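You operate a simulated robot arm through the tools that you are given. There is no shell and no other tool.

The job below is to be done with a simulated robot arm. You get a single attempt, and the scene is never put back.

## Task
Bring the line up with only the front welder and belt switched on.
Fine: open the red air valve, turn the key on, flip those two switches and push start last. Leave the hoses and other controls as they are.

Only the result counts: the job must be done as asked and must still hold three seconds after the hand-in. Knocking over, shifting, dropping, spilling or breaking anything else fails it.

## Robot
A 7-joint arm with a two-finger parallel gripper, fixed in place. Base frame: the origin is on the floor under the middle of its stand, x ahead of it, y to its left, z up; the work surface is at about z = 80. Readings come in cm, degrees, newtons and seconds.
With the tool pointing down near the work surface it reaches from about 10 to 66 cm from the base axis. Its first joint turns from -66.0 to 66.0 degrees. Payload 1.57 kg.
The TCP is the grasp point between the finger pads, 3 cm short of the fingertips. In the tool frame z runs along the fingers and y along their closing line. The gripper opens to 8 cm. The fingers are 1.7 cm wide and 1.2 cm thick; the gripper's body (4 by 8.2 cm) begins 8 cm behind the TCP.
Orientation is that of the tool frame in the base frame, as a unit quaternion [x, y, z, w]. With the fingers straight down and closing along the base's y, the tool's x points along the base's -x, its y along +y and its z along -z.

## Interface
- The arm moves only by the tool servo_tool. Its argument "commands" is a list of rows, each an object of numbers (a shift or turn left out is 0, a gripper value left out holds the last): "x", "y", "z": the shift along the tool's x, y, z in cm; "ax", "ay", "az": the turn, a rotation vector about the tool's x, y, z in degrees; "grip": the finger opening in cm, from 0 to 8. In form: [{"x": .., "y": .., "z": .., "ax": .., "ay": .., "az": .., "grip": ..}, ...]. A call has 1 to 20 rows; each row is the pose to reach, as a shift and turn from the pose commanded when the call began, along the tool's axes at that moment. Rows are played at 5 a second. More than 5 cm and 8.6 degrees between two rows, or a gripper value outside its range, and nothing of the call is played. A pose out of reach is approached as far as the arm can. The call stops where the force on the tool passes 90 N (or 10 N more than at its start, if that is more) or the arm is blocked; 0.2 s more then pass. Each finger travels about 7.2 cm/s and halts on what it meets, pressing with about 43 N; the grip force reading is that of the motor and also rises with nothing between the fingers. The clock runs only during rows and for 0.2 s after the last one: add rows that repeat a pose to give the fingers time. The reply holds the time, the measured pose of the TCP, the force on the tool along the base axes, the opening and the grip force, in the units named above and with some noise, with the torque about the TCP (base axes, N m) and any sound that the robot's microphone picked up.
- Cameras (640 x 400 px; columns grow to the right, rows downward): "scene" is fixed at [6.63, 48.83, 140.01]; the picture's right is [-0.26, -0.96, 0.00], its down [-0.86, 0.24, -0.44] and it looks along [0.43, -0.12, -0.90] (base axes); focal length 214 px, centre (320, 200). "wrist" rides on the gripper at [7.2, -0.7, -12.2] in the tool frame; the picture's right is [0.09, 1.00, 0.00], its down [-0.84, 0.08, -0.54] and it looks along [-0.54, 0.05, 0.84] (tool axes); focal length 238 px, centre (320, 200). There is no depth. A picture from a camera that has moved, and an enlarged one, comes with that camera's place and axes in the base frame and with its lens. The place of the scene camera against the robot may be out by one fixed shift of up to 1.8 cm in any direction.
- camera(camera): a new picture of that camera. The clock stands still meanwhile.
- close_up(camera, box): a new picture of the part [left, top, right, bottom] of that camera's present view, enlarged. The clock stands still meanwhile.
- sign_off(): hands the job in; it is judged then, once.

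Places have to be worked out from the pictures, the camera data and where the tool is seen. Open the gripper and draw the arm clear of the work before you hand the job in, unless the task says otherwise.

The tools are called as name(argument=value, ...) on one line, values as JSON. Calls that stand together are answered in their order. servo_tool: Moves the arm, as the interface text tells. Its arguments: {"type":"object","properties":{"commands":{"type":"array","items":{"type":"object","properties":{"x":{"type":"number"},"y":{"type":"number"},"z":{"type":"number"},"ax":{"type":"number"},"ay":{"type":"number"},"az":{"type":"number"},"grip":{"type":"number"}}}}},"required":["commands"]} The other tools are called the same way: camera (camera) takes a picture; close_up (camera, box) takes an enlarged picture of a part of a camera's view; sign_off () hands the job in.

At the start:

```text
time_s: 0.0
position: [41.02, 0.94, 112.42]
tool_rot: [-0.001, 1.0, 0.0, 0.0]
ft_force: [-0.5, -0.3, 0.5]
ft_torque: [0.0, -0.03, 0.02]
width: 7.98
grasp_force: 0.0
```

scene: 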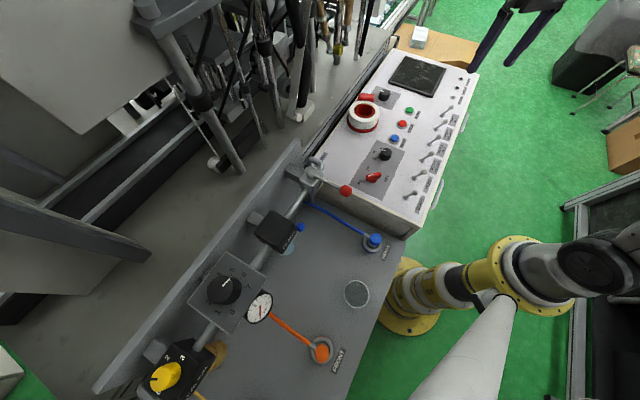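
wrist: 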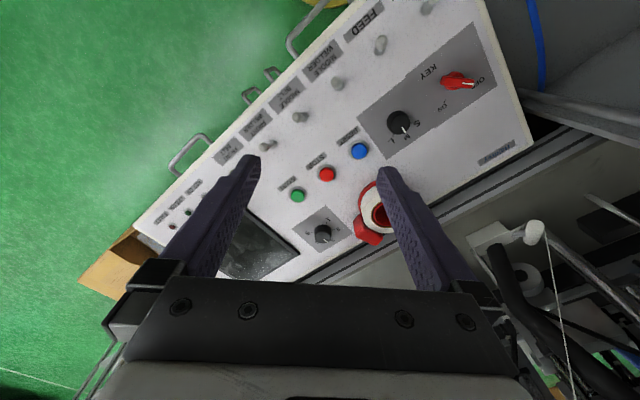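

I'll start by looking closely at the panel and the air equipment to read labels and states.

close_up(camera="scene", box=[330, 40, 490, 140])

close_up(camera="scene", box=[300, 120, 460, 220])

close_up(camera="scene", box=[90, 140, 410, 400])

close_up(camera="wrist", box=[130, 0, 540, 260])

```text
4.00 times, centred on (410, 90) of scene
camera zoom: at [6.63, 48.83, 140.01], right [-0.26, -0.96, 0.0], down [-0.86, 0.24, -0.44], along [0.43, -0.12, -0.9], focal length 858 px, centre (-40, 640)
```

zoom: 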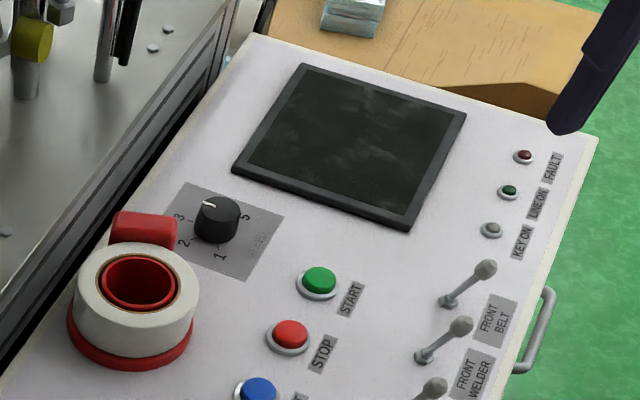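

```text
4.00 times, centred on (380, 170) of scene
camera zoom: at [6.63, 48.83, 140.01], right [-0.26, -0.96, 0.0], down [-0.86, 0.24, -0.44], along [0.43, -0.12, -0.9], focal length 858 px, centre (80, 320)
```

zoom: 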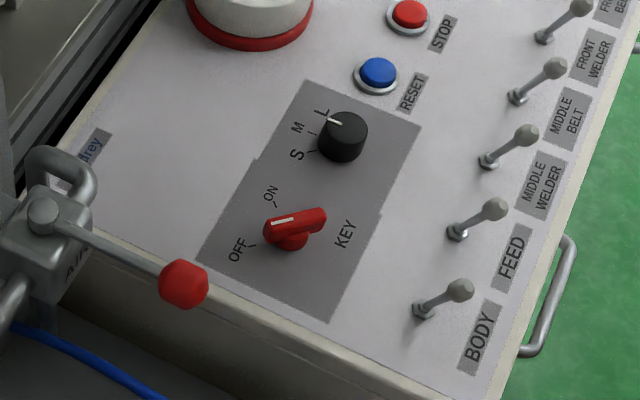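

```text
1.54 times, centred on (250, 270) of scene
camera zoom: at [6.63, 48.83, 140.01], right [-0.26, -0.96, 0.0], down [-0.86, 0.24, -0.44], along [0.43, -0.12, -0.9], focal length 330 px, centre (428, 92)
```

zoom: 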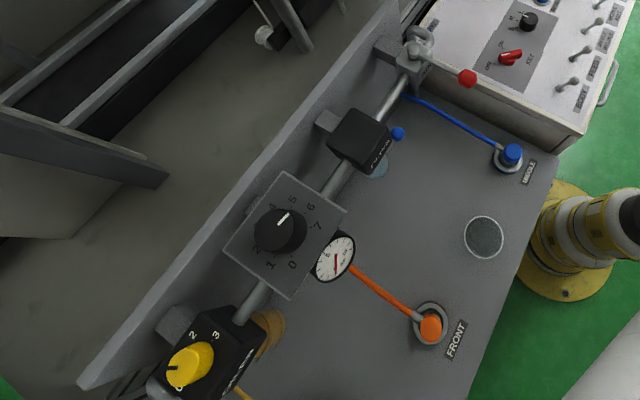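

```text
1.54 times, centred on (335, 130) of wrist
camera zoom: at [34.0, 0.06, 124.6], right [-0.09, 1.0, 0.0], down [0.84, 0.08, 0.54], along [0.54, 0.05, -0.84], focal length 367 px, centre (297, 308)
```

zoom: 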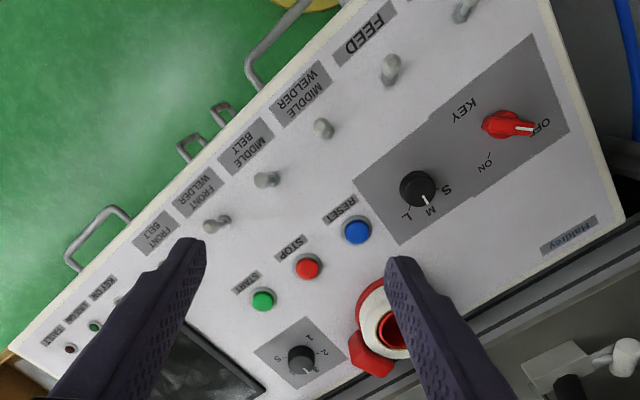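

The panel looks flat at about z≈80, rotated about 45° with its switch row toward the −y side. I'll zoom in on the valve, the key and the toggles before I move.

close_up(camera="scene", box=[280, 145, 360, 195])

close_up(camera="scene", box=[390, 60, 490, 122])

close_up(camera="wrist", box=[440, 40, 640, 165])

close_up(camera="scene", box=[180, 0, 380, 125])

```text
8.00 times, centred on (320, 170) of scene
camera zoom: at [6.63, 48.83, 140.01], right [-0.26, -0.96, 0.0], down [-0.86, 0.24, -0.44], along [0.43, -0.12, -0.9], focal length 1716 px, centre (320, 440)
```

zoom: 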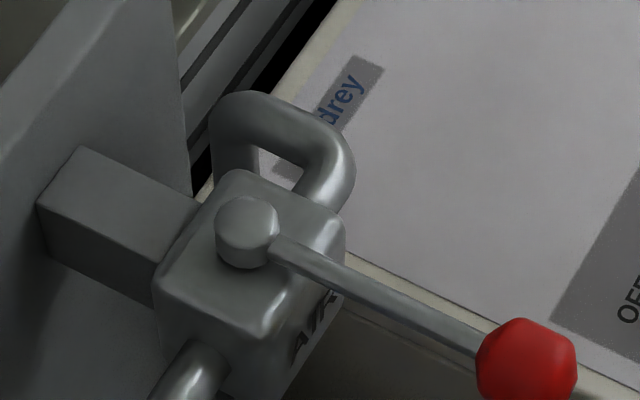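

```text
6.40 times, centred on (440, 91) of scene
camera zoom: at [6.63, 48.83, 140.01], right [-0.26, -0.96, 0.0], down [-0.86, 0.24, -0.44], along [0.43, -0.12, -0.9], focal length 1373 px, centre (-448, 898)
```

zoom: 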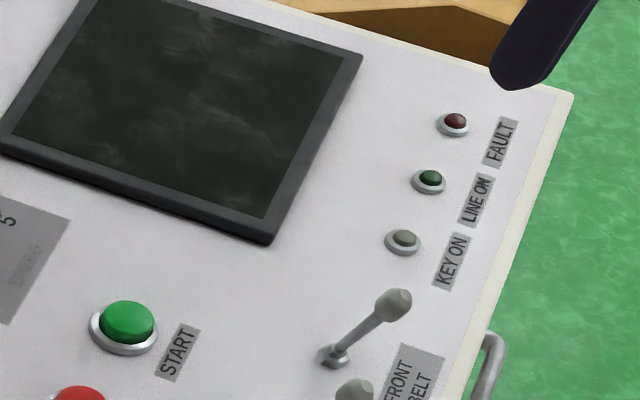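

```text
3.20 times, centred on (540, 102) of wrist
camera zoom: at [34.0, 0.06, 124.6], right [-0.09, 1.0, 0.0], down [0.84, 0.08, 0.54], along [0.54, 0.05, -0.84], focal length 763 px, centre (-384, 512)
```

zoom: 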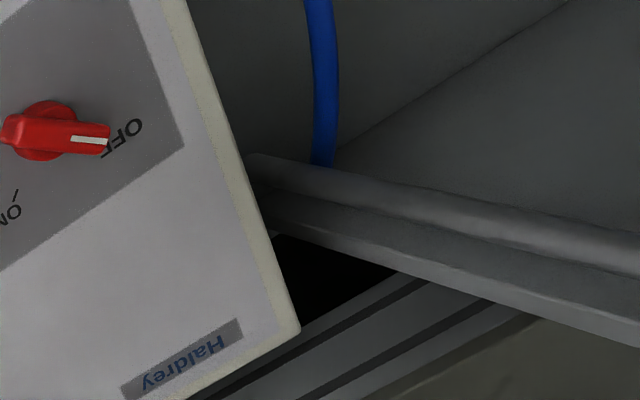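

```text
3.20 times, centred on (280, 62) of scene
camera zoom: at [6.63, 48.83, 140.01], right [-0.26, -0.96, 0.0], down [-0.86, 0.24, -0.44], along [0.43, -0.12, -0.9], focal length 686 px, centre (448, 640)
```

zoom: 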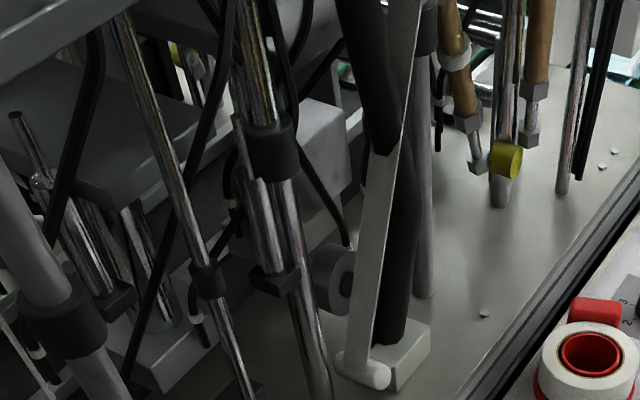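

The key is at OFF, all the toggles lean toward their labels and the lamps are dark. I'll move the wrist camera over toward the valve, staying high, to get a second viewpoint for triangulation.

servo_tool(commands=[{"x": 2.5, "y": 4}, {"x": 5, "y": 8}, {"x": 7.5, "y": 12}, {"x": 10, "y": 16}, {"x": 12.5, "y": 20}, {"x": 15, "y": 24}, {"x": 17.5, "y": 28}, {"x": 19, "y": 31}, {"x": 19, "y": 31}])

camera(camera="wrist")

camera(camera="scene")

```text
time_s: 2.0
position: [21.92, 31.91, 112.39]
tool_rot: [0.0, 1.0, 0.0, 0.0]
ft_force: [0.3, -0.2, 0.4]
ft_torque: [0.06, 0.01, -0.03]
width: 8.0
grasp_force: 0.1
```

```text
taken
camera wrist: at [14.73, 31.12, 124.75], right [-0.09, 1.0, 0.0], down [0.84, 0.08, 0.54], along [0.54, 0.05, -0.84], focal length 238 px, centre (320, 200)
```

wrist: 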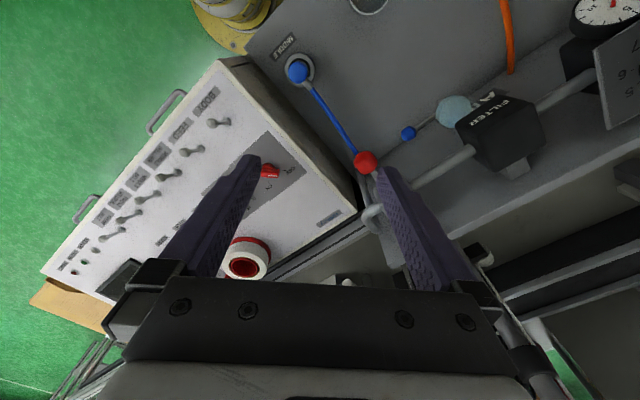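

```text
taken
```

scene: 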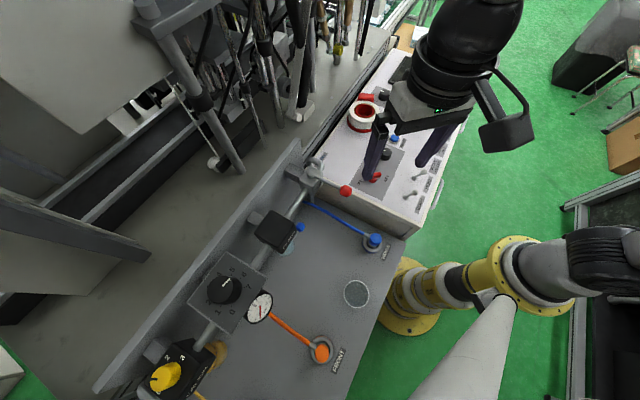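

The red ball triangulates to about (26, 37, 98.5), with the valve stem at about (33, 43.5). The lever is perpendicular to the pipe, so the valve is closed. I'll shift a little so the valve shows between the fingers.

servo_tool(commands=[{"y": 2.5}, {"y": 5}, {"y": 5}])

camera(camera="wrist")

close_up(camera="wrist", box=[250, 100, 410, 200])

```text
time_s: 2.8
position: [22.08, 36.85, 112.38]
tool_rot: [-0.001, 1.0, 0.0, 0.001]
ft_force: [0.2, 0.0, 0.0]
ft_torque: [-0.02, 0.01, 0.01]
width: 8.0
grasp_force: 0.0
```

```text
taken
camera wrist: at [14.93, 36.09, 124.61], right [-0.09, 1.0, 0.0], down [0.84, 0.08, 0.54], along [0.54, 0.05, -0.84], focal length 238 px, centre (320, 200)
```

wrist: 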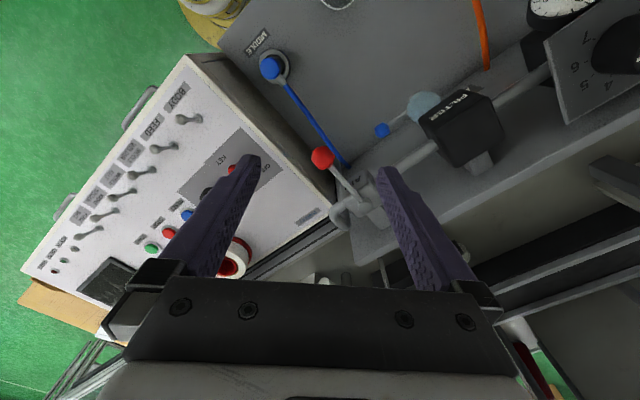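

```text
4.00 times, centred on (330, 150) of wrist
camera zoom: at [14.93, 36.09, 124.61], right [-0.09, 1.0, 0.0], down [0.84, 0.08, 0.54], along [0.54, 0.05, -0.84], focal length 953 px, centre (280, 400)
```

zoom: 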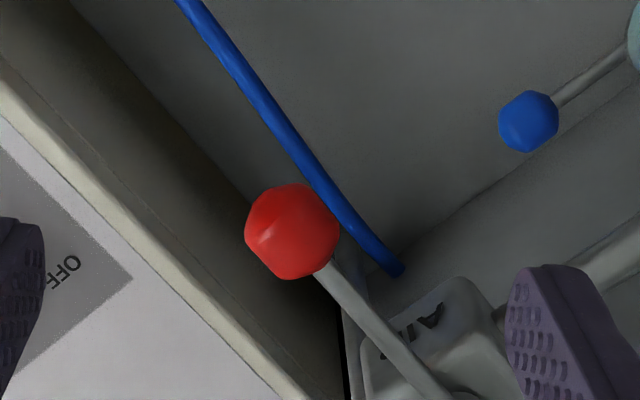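

Ball from wrist-only parallax: about (25.8, 37.4, 98.3), about 2.7 cm across. I'll zoom on the stem area and its surroundings.

close_up(camera="wrist", box=[300, 150, 420, 270])

close_up(camera="scene", box=[260, 140, 360, 203])

```text
3.33 times, centred on (360, 210) of wrist
camera zoom: at [14.93, 36.09, 124.61], right [-0.09, 1.0, 0.0], down [0.84, 0.08, 0.54], along [0.54, 0.05, -0.84], focal length 794 px, centre (187, 167)
```

zoom: 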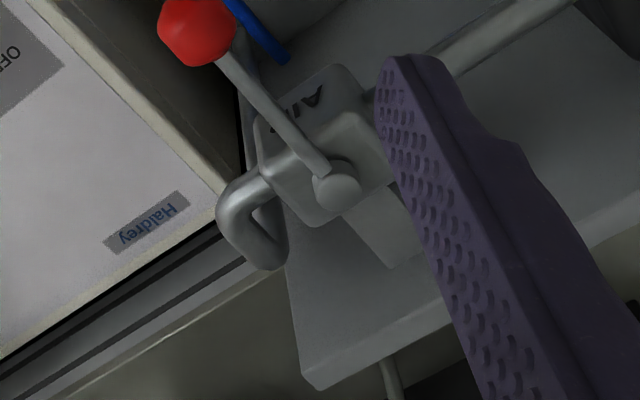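

```text
6.35 times, centred on (310, 172) of scene
camera zoom: at [6.63, 48.83, 140.01], right [-0.26, -0.96, 0.0], down [-0.86, 0.24, -0.44], along [0.43, -0.12, -0.9], focal length 1362 px, centre (384, 381)
```

zoom: 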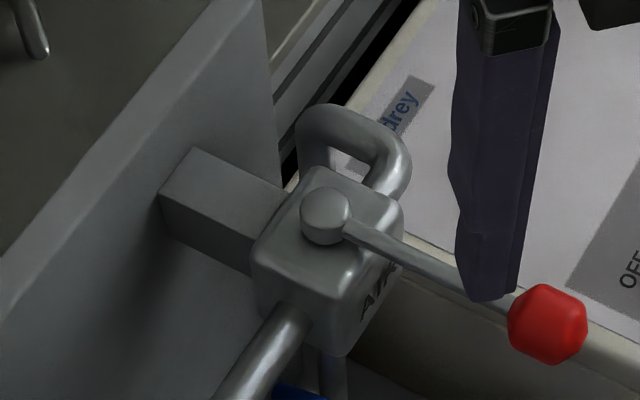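

Stem ≈ (31.8, 43.5, 99) and the lever points toward (−x,−y). I'll turn the tool 45° (counter-clockwise from above) so that tool −y runs along the panel row, then look again.

servo_tool(commands=[{"az": -7.5}, {"az": -15}, {"az": -22.5}, {"az": -30}, {"az": -37.5}, {"az": -45}, {"az": -45}])

camera(camera="wrist")

```text
time_s: 4.4
position: [22.19, 36.68, 112.38]
tool_rot: [-0.384, 0.923, 0.0, 0.001]
ft_force: [0.1, 0.3, 0.3]
ft_torque: [0.01, 0.03, 0.0]
width: 7.99
grasp_force: 0.1
```

```text
taken
camera wrist: at [17.55, 31.12, 124.6], right [-0.77, 0.64, 0.0], down [0.54, 0.65, 0.54], along [0.35, 0.42, -0.84], focal length 238 px, centre (320, 200)
```

wrist: 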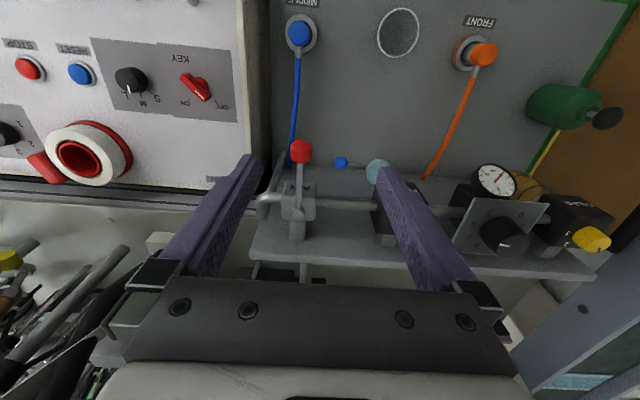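

The panel is now aligned with the picture. I'll zoom in on the valve and the key.

close_up(camera="wrist", box=[240, 130, 400, 250])

close_up(camera="wrist", box=[0, 30, 250, 186])

```text
3.33 times, centred on (320, 190) of wrist
camera zoom: at [17.55, 31.12, 124.6], right [-0.77, 0.64, 0.0], down [0.54, 0.65, 0.54], along [0.35, 0.42, -0.84], focal length 794 px, centre (320, 233)
```

zoom: 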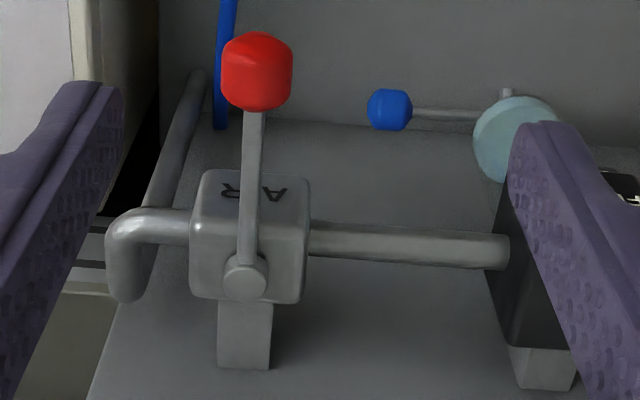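

```text
2.56 times, centred on (125, 108) of wrist
camera zoom: at [17.55, 31.12, 124.6], right [-0.77, 0.64, 0.0], down [0.54, 0.65, 0.54], along [0.35, 0.42, -0.84], focal length 610 px, centre (819, 436)
```

zoom: 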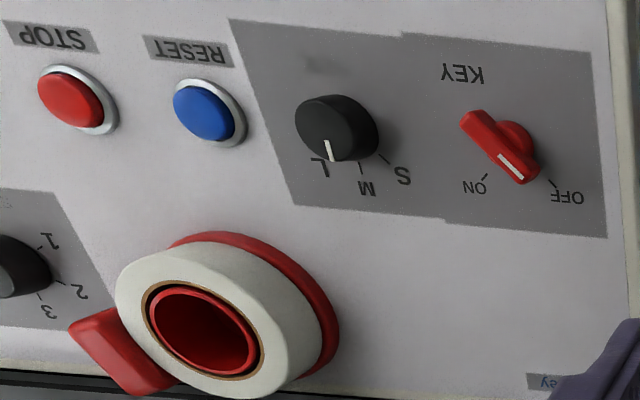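

The view is clear: the lever crosses the pipe, so the valve is closed. I'll close the fingers into a post and bring it down beside the lever rod on its panel side, with the tips at about z 97.3 and a gap of about 1.3 cm, so I can test gently which way it turns.

servo_tool(commands=[{"x": -2.65, "y": -2.5, "grip": 0}, {"x": -5.3, "y": -4.95, "grip": 0}, {"x": -5.3, "y": -4.95, "grip": 0}, {"x": -5.3, "y": -4.95, "z": 3}, {"x": -5.3, "y": -4.95, "z": 6}, {"x": -5.3, "y": -4.95, "z": 9}, {"x": -5.3, "y": -4.95, "z": 11}, {"x": -5.3, "y": -4.95, "z": 12.1}, {"x": -5.3, "y": -4.95, "z": 12.1}])

camera(camera="wrist")

close_up(camera="scene", box=[260, 120, 420, 220])

```text
time_s: 6.4
position: [29.23, 37.21, 100.17]
tool_rot: [-0.383, 0.924, 0.0, 0.001]
ft_force: [0.3, 0.1, 0.8]
ft_torque: [-0.01, -0.01, -0.02]
width: 0.0
grasp_force: 21.5
```

```text
taken
camera wrist: at [24.75, 31.53, 112.4], right [-0.77, 0.64, 0.0], down [0.54, 0.65, 0.54], along [0.35, 0.42, -0.84], focal length 238 px, centre (320, 200)
```

wrist: 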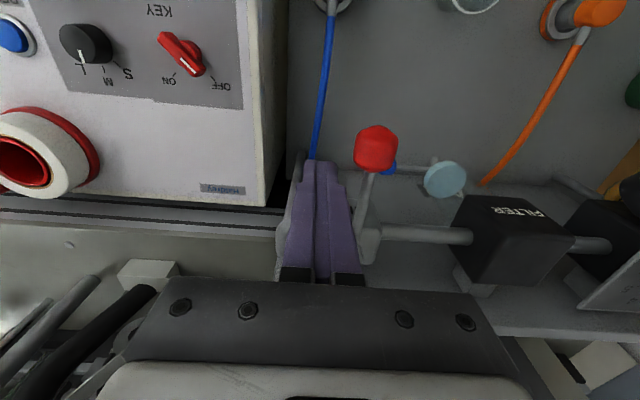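

```text
4.00 times, centred on (340, 170) of scene
camera zoom: at [6.63, 48.83, 140.01], right [-0.26, -0.96, 0.0], down [-0.86, 0.24, -0.44], along [0.43, -0.12, -0.9], focal length 858 px, centre (240, 320)
```

zoom: 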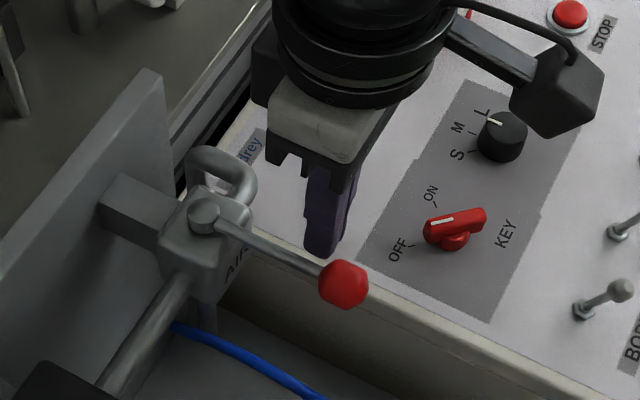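

The ball estimate agrees. The post sits about 1.3 cm from the rod on the panel side, so I'll push gently toward the filter side and watch the force.

servo_tool(commands=[{"y": 0.5}, {"y": 1.0}, {"y": 1.3}, {"y": 1.5}, {"y": 1.7}, {"y": 1.9}, {"y": 1.9}])

close_up(camera="scene", box=[260, 120, 420, 220])

```text
time_s: 8.0
position: [28.12, 38.42, 100.17]
tool_rot: [-0.383, 0.924, -0.001, 0.0]
ft_force: [10.8, -10.6, 0.5]
ft_torque: [-0.12, -0.09, 0.0]
width: 0.0
grasp_force: 21.2
```

```text
4.00 times, centred on (340, 170) of scene
camera zoom: at [6.66, 48.8, 140.02], right [-0.26, -0.96, 0.0], down [-0.86, 0.24, -0.44], along [0.43, -0.12, -0.9], focal length 858 px, centre (240, 320)
```

zoom: 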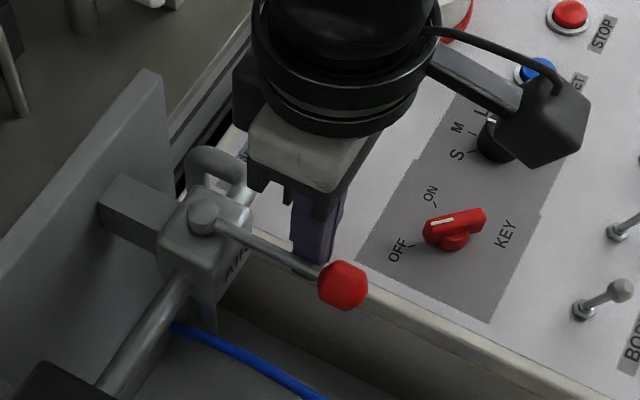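

It took a 15 N push without any lever motion, so that is probably the stop (or friction). I'll hop over the lever and try the other direction.

servo_tool(commands=[{"y": -0.8}, {"y": -0.8, "z": -4.5}, {"y": 2.5, "z": -4.5}, {"y": 4.6, "z": -4.5}, {"y": 4.6, "z": -2}, {"y": 4.6, "z": 0}, {"y": 4.6, "z": 0}])

camera(camera="wrist")

close_up(camera="scene", box=[260, 120, 420, 220])

```text
time_s: 9.6
position: [24.76, 41.73, 100.22]
tool_rot: [-0.383, 0.924, 0.001, 0.001]
ft_force: [-0.1, 0.3, 1.1]
ft_torque: [0.01, 0.0, -0.01]
width: 0.01
grasp_force: 21.6
```

```text
taken
camera wrist: at [20.22, 36.05, 112.48], right [-0.77, 0.64, 0.0], down [0.54, 0.65, 0.54], along [0.35, 0.42, -0.84], focal length 238 px, centre (320, 200)
```

wrist: 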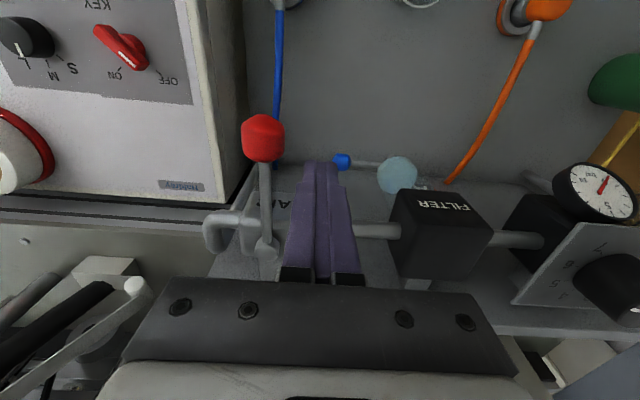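

```text
4.00 times, centred on (340, 170) of scene
camera zoom: at [6.63, 48.83, 140.01], right [-0.26, -0.96, 0.0], down [-0.86, 0.24, -0.44], along [0.43, -0.12, -0.9], focal length 858 px, centre (240, 320)
```

zoom: 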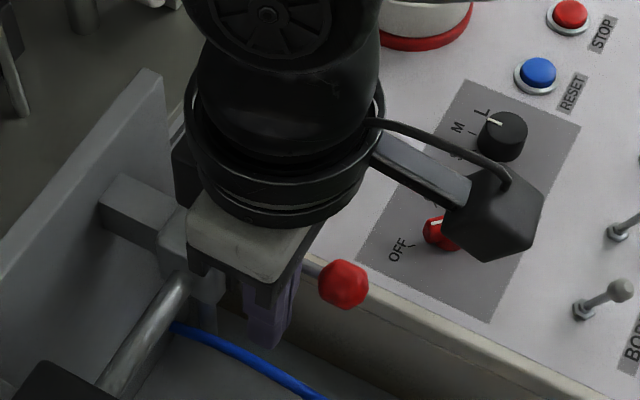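

The post is now on the filter side of the rod, about 2 cm off. I'll push gently toward the panel side.

servo_tool(commands=[{"y": -1.0}, {"y": -1.6}, {"y": -2.0}, {"y": -2.3}, {"y": -2.5}, {"y": -2.7}, {"y": -2.9}, {"y": -2.9}])

close_up(camera="scene", box=[260, 120, 420, 220])

camera(camera="wrist")

```text
time_s: 11.4
position: [26.79, 39.45, 100.32]
tool_rot: [-0.383, 0.924, -0.001, 0.0]
ft_force: [1.0, 0.0, -0.4]
ft_torque: [0.01, -0.03, 0.02]
width: 0.0
grasp_force: 21.7
```

```text
4.00 times, centred on (340, 170) of scene
camera zoom: at [6.63, 48.83, 140.01], right [-0.26, -0.96, 0.0], down [-0.86, 0.24, -0.44], along [0.43, -0.12, -0.9], focal length 858 px, centre (240, 320)
```

zoom: 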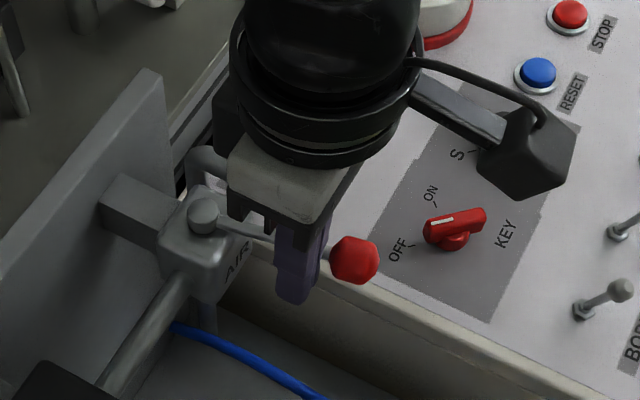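

```text
taken
camera wrist: at [22.3, 33.88, 112.54], right [-0.77, 0.64, 0.0], down [0.54, 0.65, 0.54], along [0.35, 0.42, -0.84], focal length 238 px, centre (320, 200)
```

wrist: 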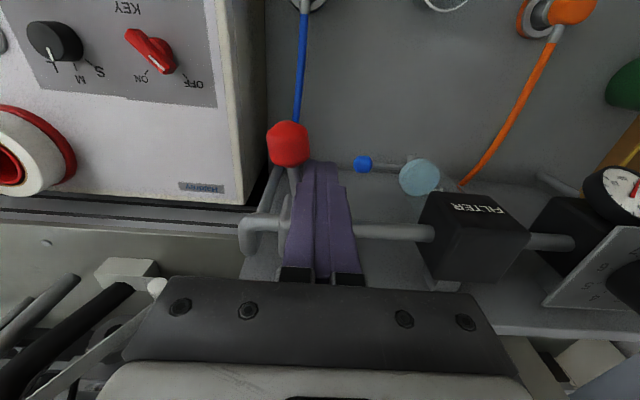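

The lever swings toward the panel side with almost no force. I'll sweep the post along the lever's arc, turning it most of the quarter turn.

servo_tool(commands=[{"x": 0.12, "y": -0.9}, {"x": 0.05, "y": -1.87}, {"x": -0.2, "y": -2.85}, {"x": -0.63, "y": -3.81}, {"x": -1.24, "y": -4.71}, {"x": -2.02, "y": -5.51}, {"x": -2.94, "y": -6.18}, {"x": -3.6, "y": -6.5}, {"x": -3.6, "y": -6.5}])

close_up(camera="scene", box=[260, 120, 420, 220])

camera(camera="wrist")

```text
time_s: 13.4
position: [33.95, 37.61, 100.25]
tool_rot: [-0.383, 0.924, 0.0, 0.001]
ft_force: [-0.3, -0.8, 0.2]
ft_torque: [-0.02, -0.01, 0.03]
width: 0.01
grasp_force: 21.1
```

```text
4.00 times, centred on (340, 170) of scene
camera zoom: at [6.63, 48.83, 140.01], right [-0.26, -0.96, 0.0], down [-0.86, 0.24, -0.44], along [0.43, -0.12, -0.9], focal length 858 px, centre (240, 320)
```

zoom: 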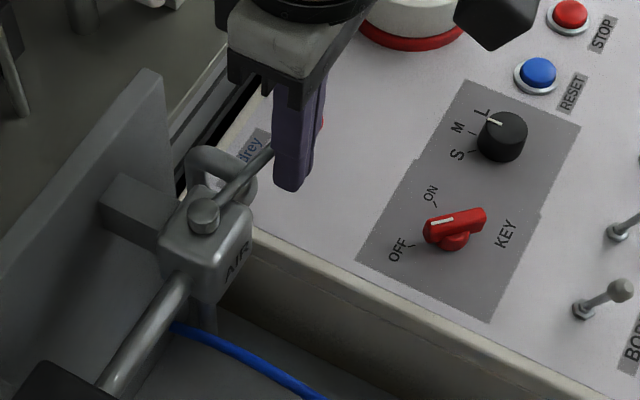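

```text
taken
camera wrist: at [29.41, 31.97, 112.5], right [-0.77, 0.64, 0.0], down [0.54, 0.65, 0.54], along [0.35, 0.42, -0.84], focal length 238 px, centre (320, 200)
```

wrist: 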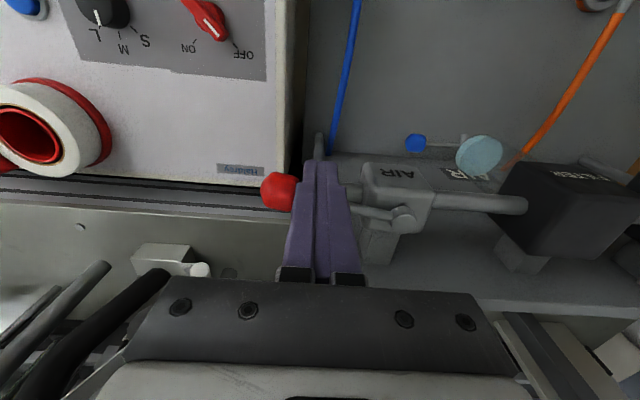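

The lever is now about 75–80° round. I'll finish the last part with small steps until it meets its stop.

servo_tool(commands=[{"x": -0.4, "y": -0.18}, {"x": -0.8, "y": -0.3}, {"x": -1.1, "y": -0.38}, {"x": -1.35, "y": -0.42}, {"x": -1.55, "y": -0.45}, {"x": -1.75, "y": -0.45}, {"x": -1.75, "y": -0.45}])

close_up(camera="scene", box=[260, 120, 420, 220])

camera(camera="wrist")

```text
time_s: 15.0
position: [35.14, 38.44, 100.13]
tool_rot: [-0.383, 0.924, -0.002, -0.006]
ft_force: [-31.1, -20.5, 12.5]
ft_torque: [-0.07, 0.32, 0.04]
width: 0.02
grasp_force: 21.2
```

```text
4.00 times, centred on (340, 170) of scene
camera zoom: at [6.53, 48.75, 140.04], right [-0.26, -0.96, 0.0], down [-0.86, 0.24, -0.45], along [0.43, -0.12, -0.9], focal length 858 px, centre (240, 320)
```

zoom: 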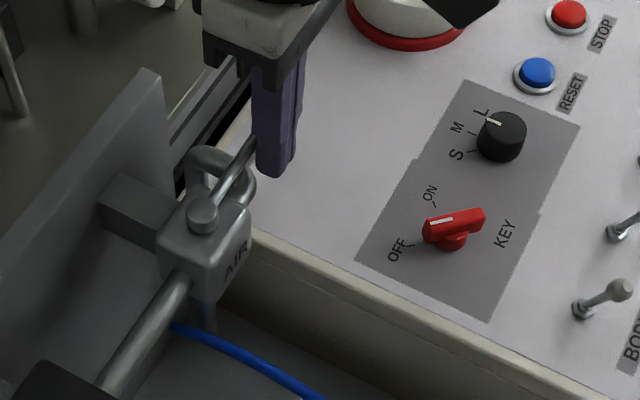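

```text
taken
camera wrist: at [30.73, 32.73, 112.6], right [-0.77, 0.64, 0.0], down [0.54, 0.65, 0.53], along [0.34, 0.41, -0.85], focal length 238 px, centre (320, 200)
```

wrist: 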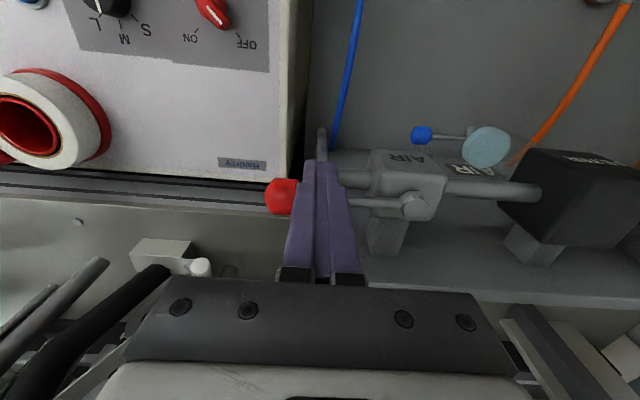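

The force rose to about 37 N and the lever is parallel with the pipe, so the valve is fully open against its stop. I'll back off and rise, then check that it stays there.

servo_tool(commands=[{"x": 1.0}, {"x": 2.5}, {"x": 2.5, "z": -4}, {"x": 2.5, "z": -8}, {"x": 2.5, "z": -8}])

camera(camera="wrist")

camera(camera="scene")

```text
time_s: 16.2
position: [33.85, 36.83, 108.15]
tool_rot: [-0.382, 0.924, 0.0, 0.001]
ft_force: [0.2, 0.0, -0.1]
ft_torque: [0.01, 0.01, 0.0]
width: 0.02
grasp_force: 20.9
```

```text
taken
camera wrist: at [29.27, 31.24, 120.49], right [-0.77, 0.64, 0.0], down [0.54, 0.65, 0.54], along [0.35, 0.42, -0.84], focal length 238 px, centre (320, 200)
```

wrist: 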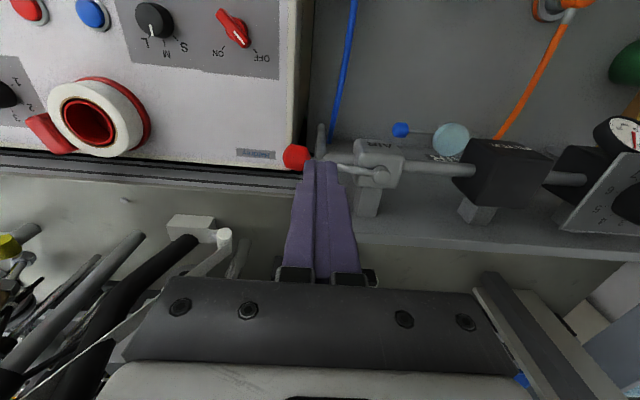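

```text
taken
```

scene: 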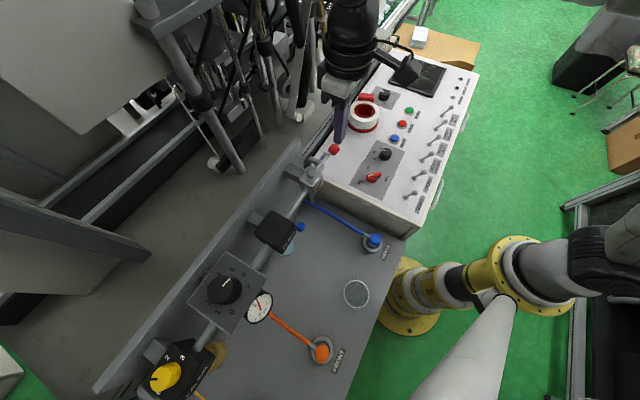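

The lever stays open along the pipe. Next is the key: I'll move above it (about (36.6, 22.6)) with the gripper open to measure it with the wrist camera.

servo_tool(commands=[{"x": 2, "y": -3}, {"x": 4, "y": -6}, {"x": 6, "y": -9, "grip": 8}, {"x": 8.1, "y": -12, "grip": 8}, {"x": 8.1, "y": -12, "z": 3, "grip": 8}, {"x": 8.1, "y": -12, "z": 6, "grip": 8}, {"x": 8.1, "y": -12, "z": 6, "grip": 8}])

camera(camera="wrist")

close_up(camera="wrist", box=[240, 60, 400, 160])

```text
time_s: 17.8
position: [36.55, 22.45, 102.37]
tool_rot: [-0.383, 0.924, 0.001, 0.001]
ft_force: [-0.2, 0.9, 0.5]
ft_torque: [0.06, 0.0, 0.04]
width: 8.01
grasp_force: 0.0
```

```text
taken
camera wrist: at [31.97, 16.85, 114.54], right [-0.77, 0.64, 0.0], down [0.54, 0.65, 0.54], along [0.35, 0.42, -0.84], focal length 238 px, centre (320, 200)
```

wrist: 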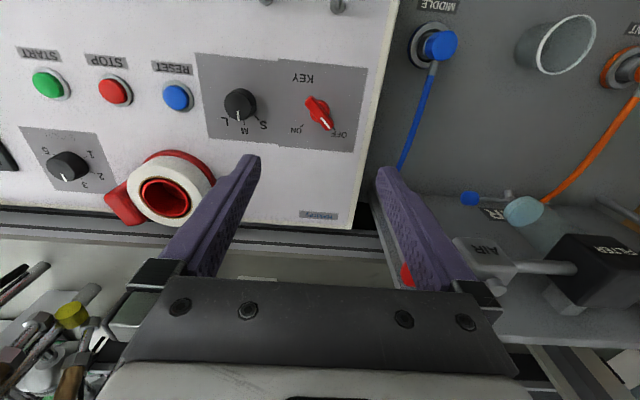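

```text
4.00 times, centred on (320, 110) of wrist
camera zoom: at [31.97, 16.85, 114.54], right [-0.77, 0.64, 0.0], down [0.54, 0.65, 0.54], along [0.35, 0.42, -0.84], focal length 953 px, centre (320, 560)
```

zoom: 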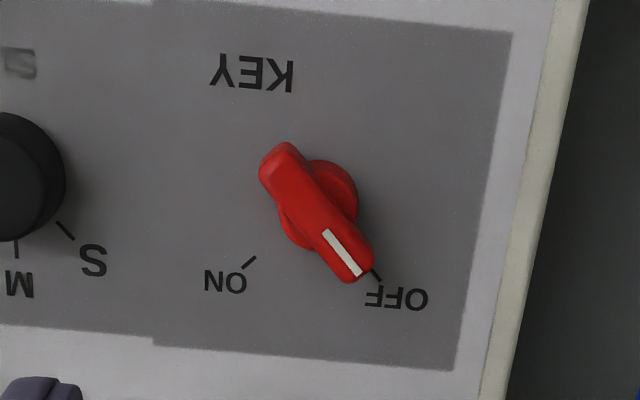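

The key bar currently points along base +y at OFF. ON is 90° clockwise seen from above. Its top is at about z 82.4 (panel ≈ 79.5) and it lies almost exactly under the TCP. I'll turn the tool −45° so the fingers straddle the bar, and lower part-way.

servo_tool(commands=[{"az": -8, "grip": 5}, {"az": -16, "grip": 5}, {"az": -24, "grip": 5}, {"az": -32, "z": 2, "grip": 5}, {"az": -40, "z": 5, "grip": 5}, {"az": -45, "z": 8, "grip": 5}, {"az": -45, "z": 9, "grip": 5}, {"az": -45, "z": 9, "grip": 5}])

camera(camera="wrist")

close_up(camera="scene", box=[300, 120, 460, 220])

```text
time_s: 19.6
position: [36.69, 22.45, 93.3]
tool_rot: [-0.707, 0.707, 0.0, 0.0]
ft_force: [0.0, 0.0, -0.2]
ft_torque: [0.0, 0.04, -0.02]
width: 5.0
grasp_force: 0.0
```

```text
taken
camera wrist: at [37.26, 15.18, 105.54], right [-1.0, -0.09, 0.0], down [-0.08, 0.84, 0.54], along [-0.05, 0.54, -0.84], focal length 238 px, centre (320, 200)
```

wrist: 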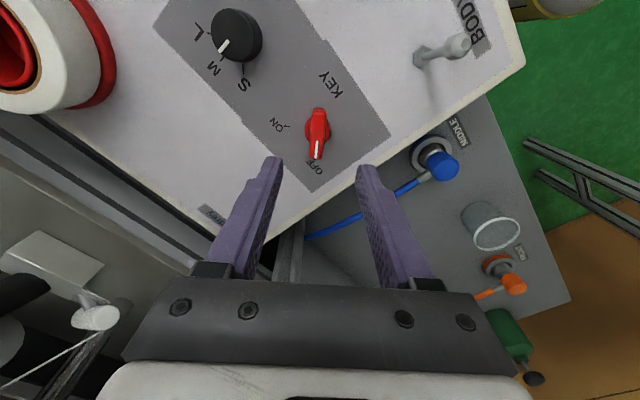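

```text
4.00 times, centred on (380, 170) of scene
camera zoom: at [6.63, 48.83, 140.01], right [-0.26, -0.96, 0.0], down [-0.86, 0.24, -0.44], along [0.43, -0.12, -0.9], focal length 858 px, centre (80, 320)
```

zoom: 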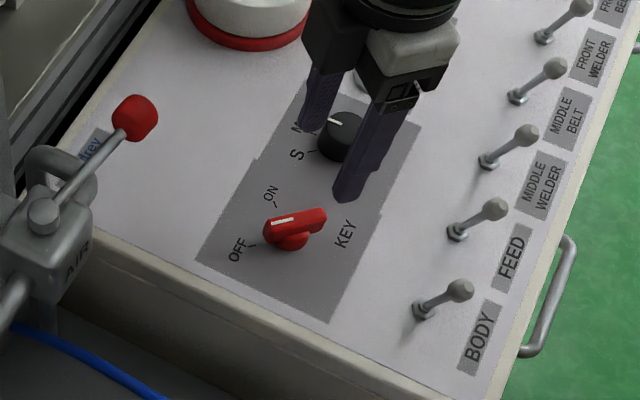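

close_up(camera="wrist", box=[256, 80, 384, 200])

```text
3.33 times, centred on (320, 140) of wrist
camera zoom: at [37.26, 15.18, 105.54], right [-1.0, -0.09, 0.0], down [-0.08, 0.84, 0.54], along [-0.05, 0.54, -0.84], focal length 794 px, centre (320, 400)
```

zoom: 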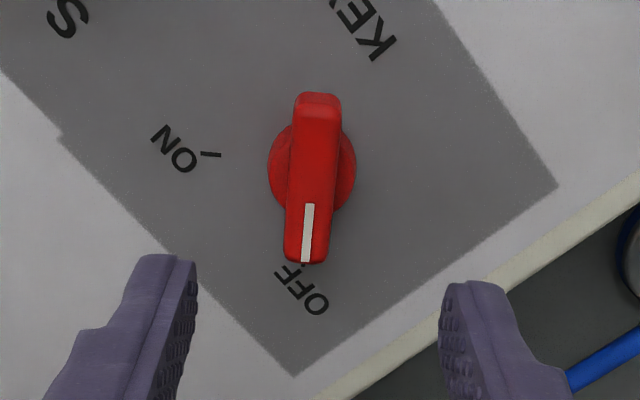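

The key axis is offset about (−0.15, −0.26) in the tool frame. I'll centre on it, descend so the tips are about 1.4 cm above the panel, and close on the bar.

servo_tool(commands=[{"x": -0.15, "y": -0.26, "z": 3}, {"x": -0.15, "y": -0.26, "z": 6}, {"x": -0.15, "y": -0.26, "z": 8}, {"x": -0.15, "y": -0.26, "z": 9.3}, {"x": -0.15, "y": -0.26, "z": 9.3}, {"x": -0.15, "y": -0.26, "z": 9.3, "grip": 2.4}, {"x": -0.15, "y": -0.26, "z": 9.3, "grip": 2.4}])

camera(camera="wrist")

close_up(camera="scene", box=[330, 145, 410, 195])

```text
time_s: 21.2
position: [36.75, 22.58, 83.88]
tool_rot: [-0.707, 0.707, -0.001, 0.0]
ft_force: [-2.7, 0.9, -1.0]
ft_torque: [0.15, 0.08, -0.05]
width: 2.64
grasp_force: 33.4
```

```text
taken
camera wrist: at [37.51, 15.33, 96.21], right [-1.0, -0.09, 0.0], down [-0.08, 0.84, 0.54], along [-0.05, 0.54, -0.84], focal length 238 px, centre (320, 200)
```

wrist: 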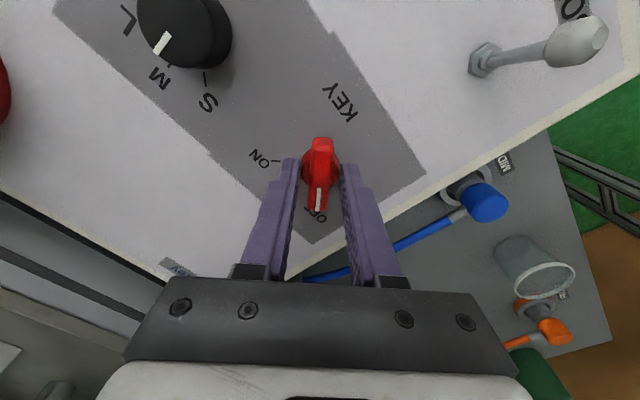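

```text
8.00 times, centred on (370, 170) of scene
camera zoom: at [6.63, 48.83, 140.01], right [-0.26, -0.96, 0.0], down [-0.86, 0.24, -0.44], along [0.43, -0.12, -0.9], focal length 1716 px, centre (-80, 440)
```

zoom: 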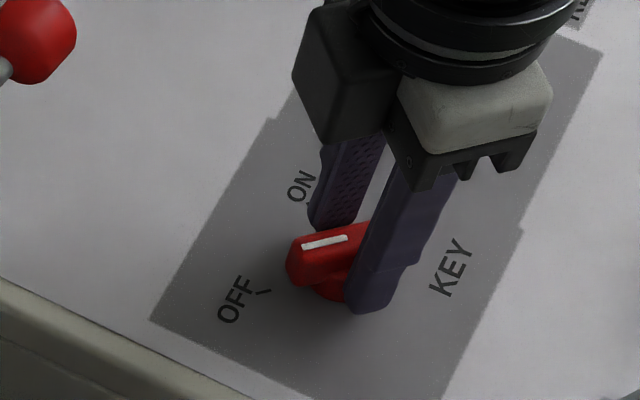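

The fingers stopped at 2.64 cm, so they met the round base rather than the bar. I'll reopen slightly, rise about 0.7 cm and close on the bar itself.

servo_tool(commands=[{"grip": 3.6}, {"grip": 3.6}, {"z": -0.7, "grip": 3.6}, {"z": -0.7, "grip": 3.6}, {"z": -0.7, "grip": 1.9}, {"z": -0.7, "grip": 1.0}, {"z": -0.7, "grip": 1.0}, {"z": -0.7, "grip": 1.0}])

camera(camera="wrist")

close_up(camera="scene", box=[330, 145, 410, 195])

```text
time_s: 23.0
position: [36.74, 22.61, 84.82]
tool_rot: [0.707, -0.707, 0.0, 0.0]
ft_force: [-2.9, 0.2, 3.7]
ft_torque: [-0.04, 0.09, -0.01]
width: 1.39
grasp_force: 30.3
```

```text
taken
camera wrist: at [37.5, 15.36, 97.01], right [-1.0, -0.09, 0.0], down [-0.08, 0.84, 0.54], along [-0.05, 0.54, -0.84], focal length 238 px, centre (320, 200)
```

wrist: 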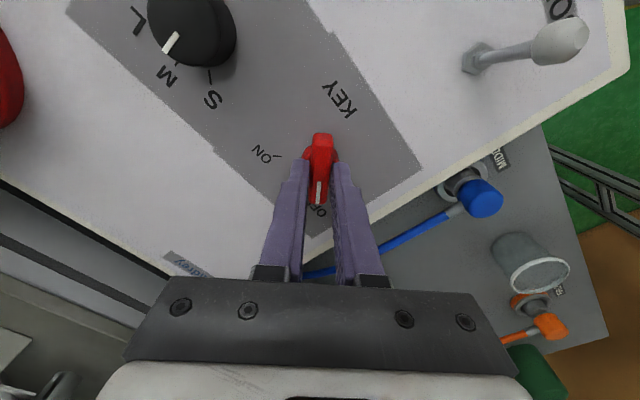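

```text
8.00 times, centred on (370, 170) of scene
camera zoom: at [6.62, 48.83, 140.01], right [-0.26, -0.96, 0.0], down [-0.86, 0.24, -0.44], along [0.43, -0.12, -0.9], focal length 1716 px, centre (-80, 440)
```

zoom: 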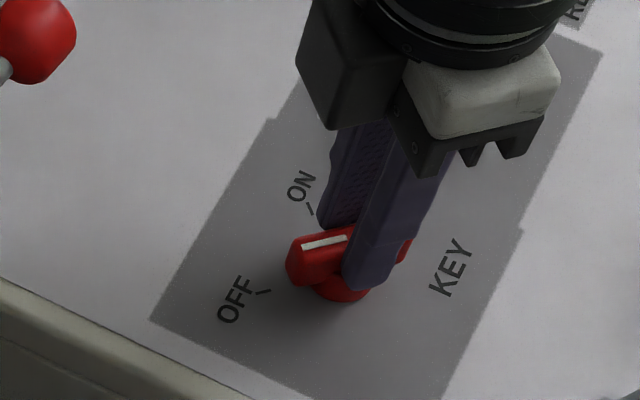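

I have the bar, 1.39 cm wide. Now I'll turn it clockwise (seen from above, +az) toward ON, starting with about half the way to check.

servo_tool(commands=[{"az": 6}, {"az": 12}, {"az": 18}, {"az": 24}, {"az": 30}, {"az": 36}, {"az": 42}, {"az": 42}])

close_up(camera="scene", box=[330, 145, 410, 195])

```text
time_s: 24.8
position: [36.83, 22.64, 84.7]
tool_rot: [-0.407, 0.914, -0.001, 0.0]
ft_force: [-13.7, -2.4, 26.1]
ft_torque: [-0.06, 0.38, -0.04]
width: 1.39
grasp_force: 30.4
```

```text
8.00 times, centred on (370, 170) of scene
camera zoom: at [6.57, 48.8, 140.02], right [-0.26, -0.96, 0.0], down [-0.86, 0.24, -0.45], along [0.43, -0.12, -0.9], focal length 1716 px, centre (-80, 440)
```

zoom: 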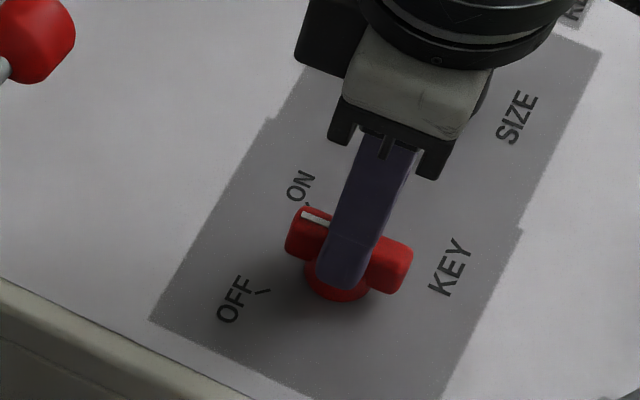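

The key is following well, with moderate side and up loads from a small offset. I'll ease the position slightly and continue the rest of the turn.

servo_tool(commands=[{"x": 0.1, "y": 0.1, "z": -0.1, "az": 3}, {"x": 0.12, "y": 0.12, "z": -0.12, "az": 9}, {"x": 0.12, "y": 0.12, "z": -0.12, "az": 15}, {"x": 0.12, "y": 0.12, "z": -0.12, "az": 21}, {"x": 0.12, "y": 0.12, "z": -0.12, "az": 27}, {"x": 0.12, "y": 0.12, "z": -0.12, "az": 33}, {"x": 0.12, "y": 0.12, "z": -0.12, "az": 39}, {"x": 0.12, "y": 0.12, "z": -0.12, "az": 44}, {"x": 0.12, "y": 0.12, "z": -0.12, "az": 44}])

close_up(camera="scene", box=[330, 145, 410, 195])

camera(camera="wrist")

```text
time_s: 26.8
position: [36.68, 22.67, 84.73]
tool_rot: [-0.034, 0.999, 0.001, 0.002]
ft_force: [21.4, -2.5, -8.2]
ft_torque: [-0.14, -0.43, -0.01]
width: 1.39
grasp_force: 30.3
```

```text
8.00 times, centred on (370, 170) of scene
camera zoom: at [6.69, 48.83, 140.01], right [-0.26, -0.96, 0.0], down [-0.86, 0.24, -0.44], along [0.43, -0.12, -0.9], focal length 1716 px, centre (-80, 440)
```

zoom: 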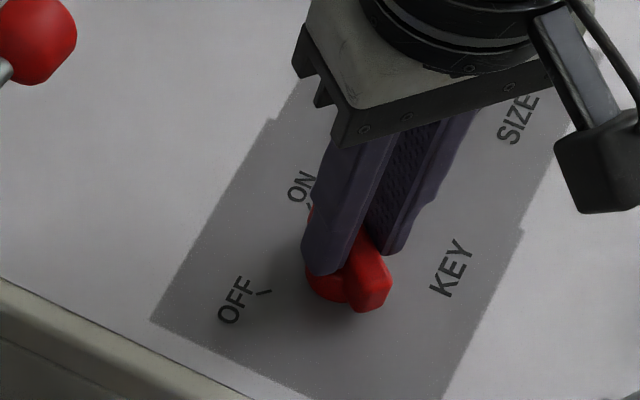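

```text
taken
camera wrist: at [29.64, 21.39, 96.95], right [-0.16, 0.99, 0.0], down [0.83, 0.13, 0.55], along [0.54, 0.09, -0.84], focal length 238 px, centre (320, 200)
```

wrist: 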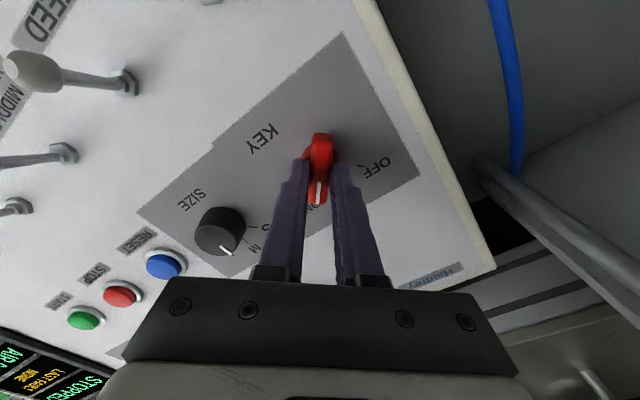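

The screen has lit, so the key is taking effect. About 4° remain to a full 90°, so I'll relieve the side load and finish the turn.

servo_tool(commands=[{"x": -0.15, "az": 2}, {"x": -0.15, "az": 4}, {"x": -0.15, "az": 5.5}, {"x": -0.15, "az": 5.5}])

camera(camera="wrist")

```text
time_s: 27.8
position: [36.75, 22.65, 84.7]
tool_rot: [0.013, 1.0, 0.0, -0.001]
ft_force: [6.5, -3.1, -1.8]
ft_torque: [0.07, -0.19, 0.65]
width: 1.39
grasp_force: 29.6
```

```text
taken
camera wrist: at [29.62, 22.11, 97.0], right [-0.07, 1.0, 0.0], down [0.84, 0.06, 0.54], along [0.54, 0.04, -0.84], focal length 238 px, centre (320, 200)
```

wrist: 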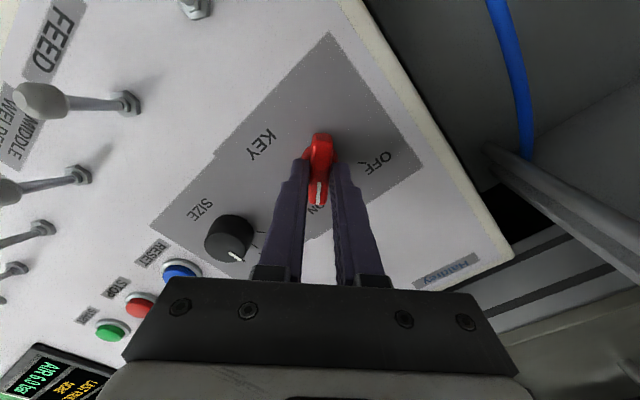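

There is now 0.65 N·m of resistance at about 91°, so the key is against its ON stop. I'll release and rise straight up, then verify.

servo_tool(commands=[{"az": -1.5, "grip": 3.5}, {"az": -1.5, "grip": 3.5}, {"az": -1.5, "z": -4, "grip": 3.5}, {"az": -1.5, "z": -8, "grip": 5}, {"az": -1.5, "z": -12, "grip": 8}, {"az": -1.5, "z": -16, "grip": 8}, {"az": -1.5, "z": -16, "grip": 8}])

camera(camera="wrist")

close_up(camera="scene", box=[330, 40, 490, 140])

close_up(camera="scene", box=[300, 120, 460, 220])

```text
time_s: 29.4
position: [36.79, 22.46, 100.62]
tool_rot: [0.0, 1.0, 0.001, 0.0]
ft_force: [-0.5, 0.4, 0.0]
ft_torque: [0.01, -0.01, -0.02]
width: 8.0
grasp_force: 0.0
```

```text
taken
camera wrist: at [29.81, 21.76, 112.94], right [-0.09, 1.0, 0.0], down [0.84, 0.08, 0.54], along [0.54, 0.05, -0.84], focal length 238 px, centre (320, 200)
```

wrist: 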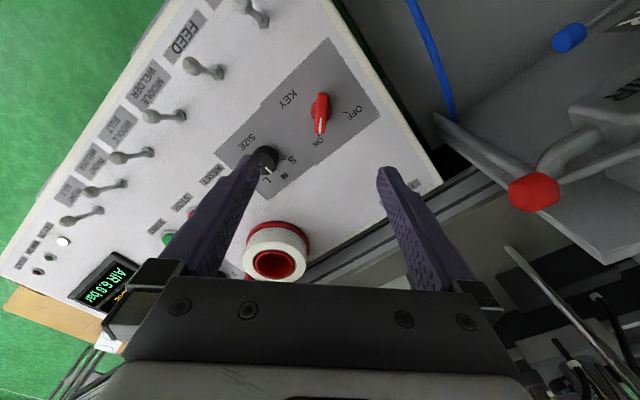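

```text
4.00 times, centred on (410, 90) of scene
camera zoom: at [6.63, 48.83, 140.01], right [-0.26, -0.96, 0.0], down [-0.86, 0.24, -0.44], along [0.43, -0.12, -0.9], focal length 858 px, centre (-40, 640)
```

zoom: 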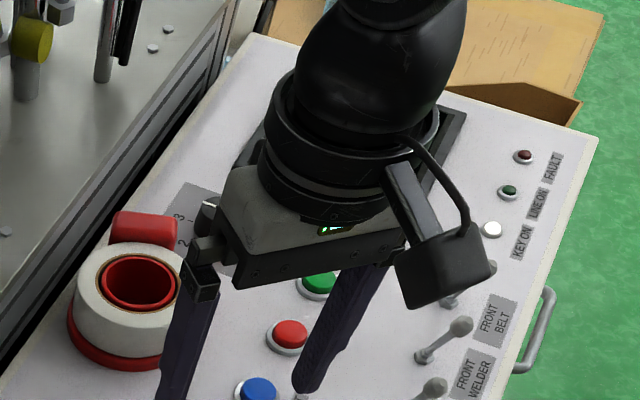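

```text
4.00 times, centred on (380, 170) of scene
camera zoom: at [6.63, 48.83, 140.01], right [-0.26, -0.96, 0.0], down [-0.86, 0.24, -0.44], along [0.43, -0.12, -0.9], focal length 858 px, centre (80, 320)
```

zoom: 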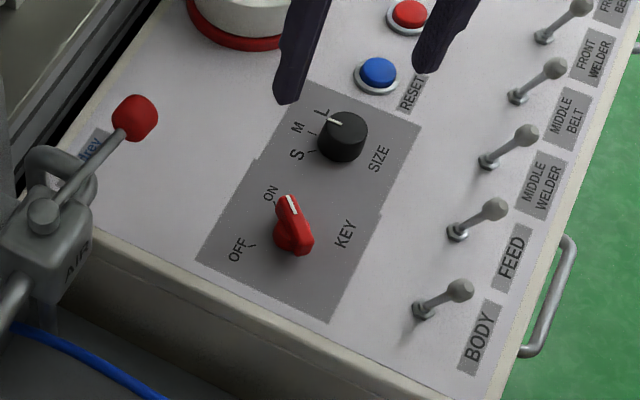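

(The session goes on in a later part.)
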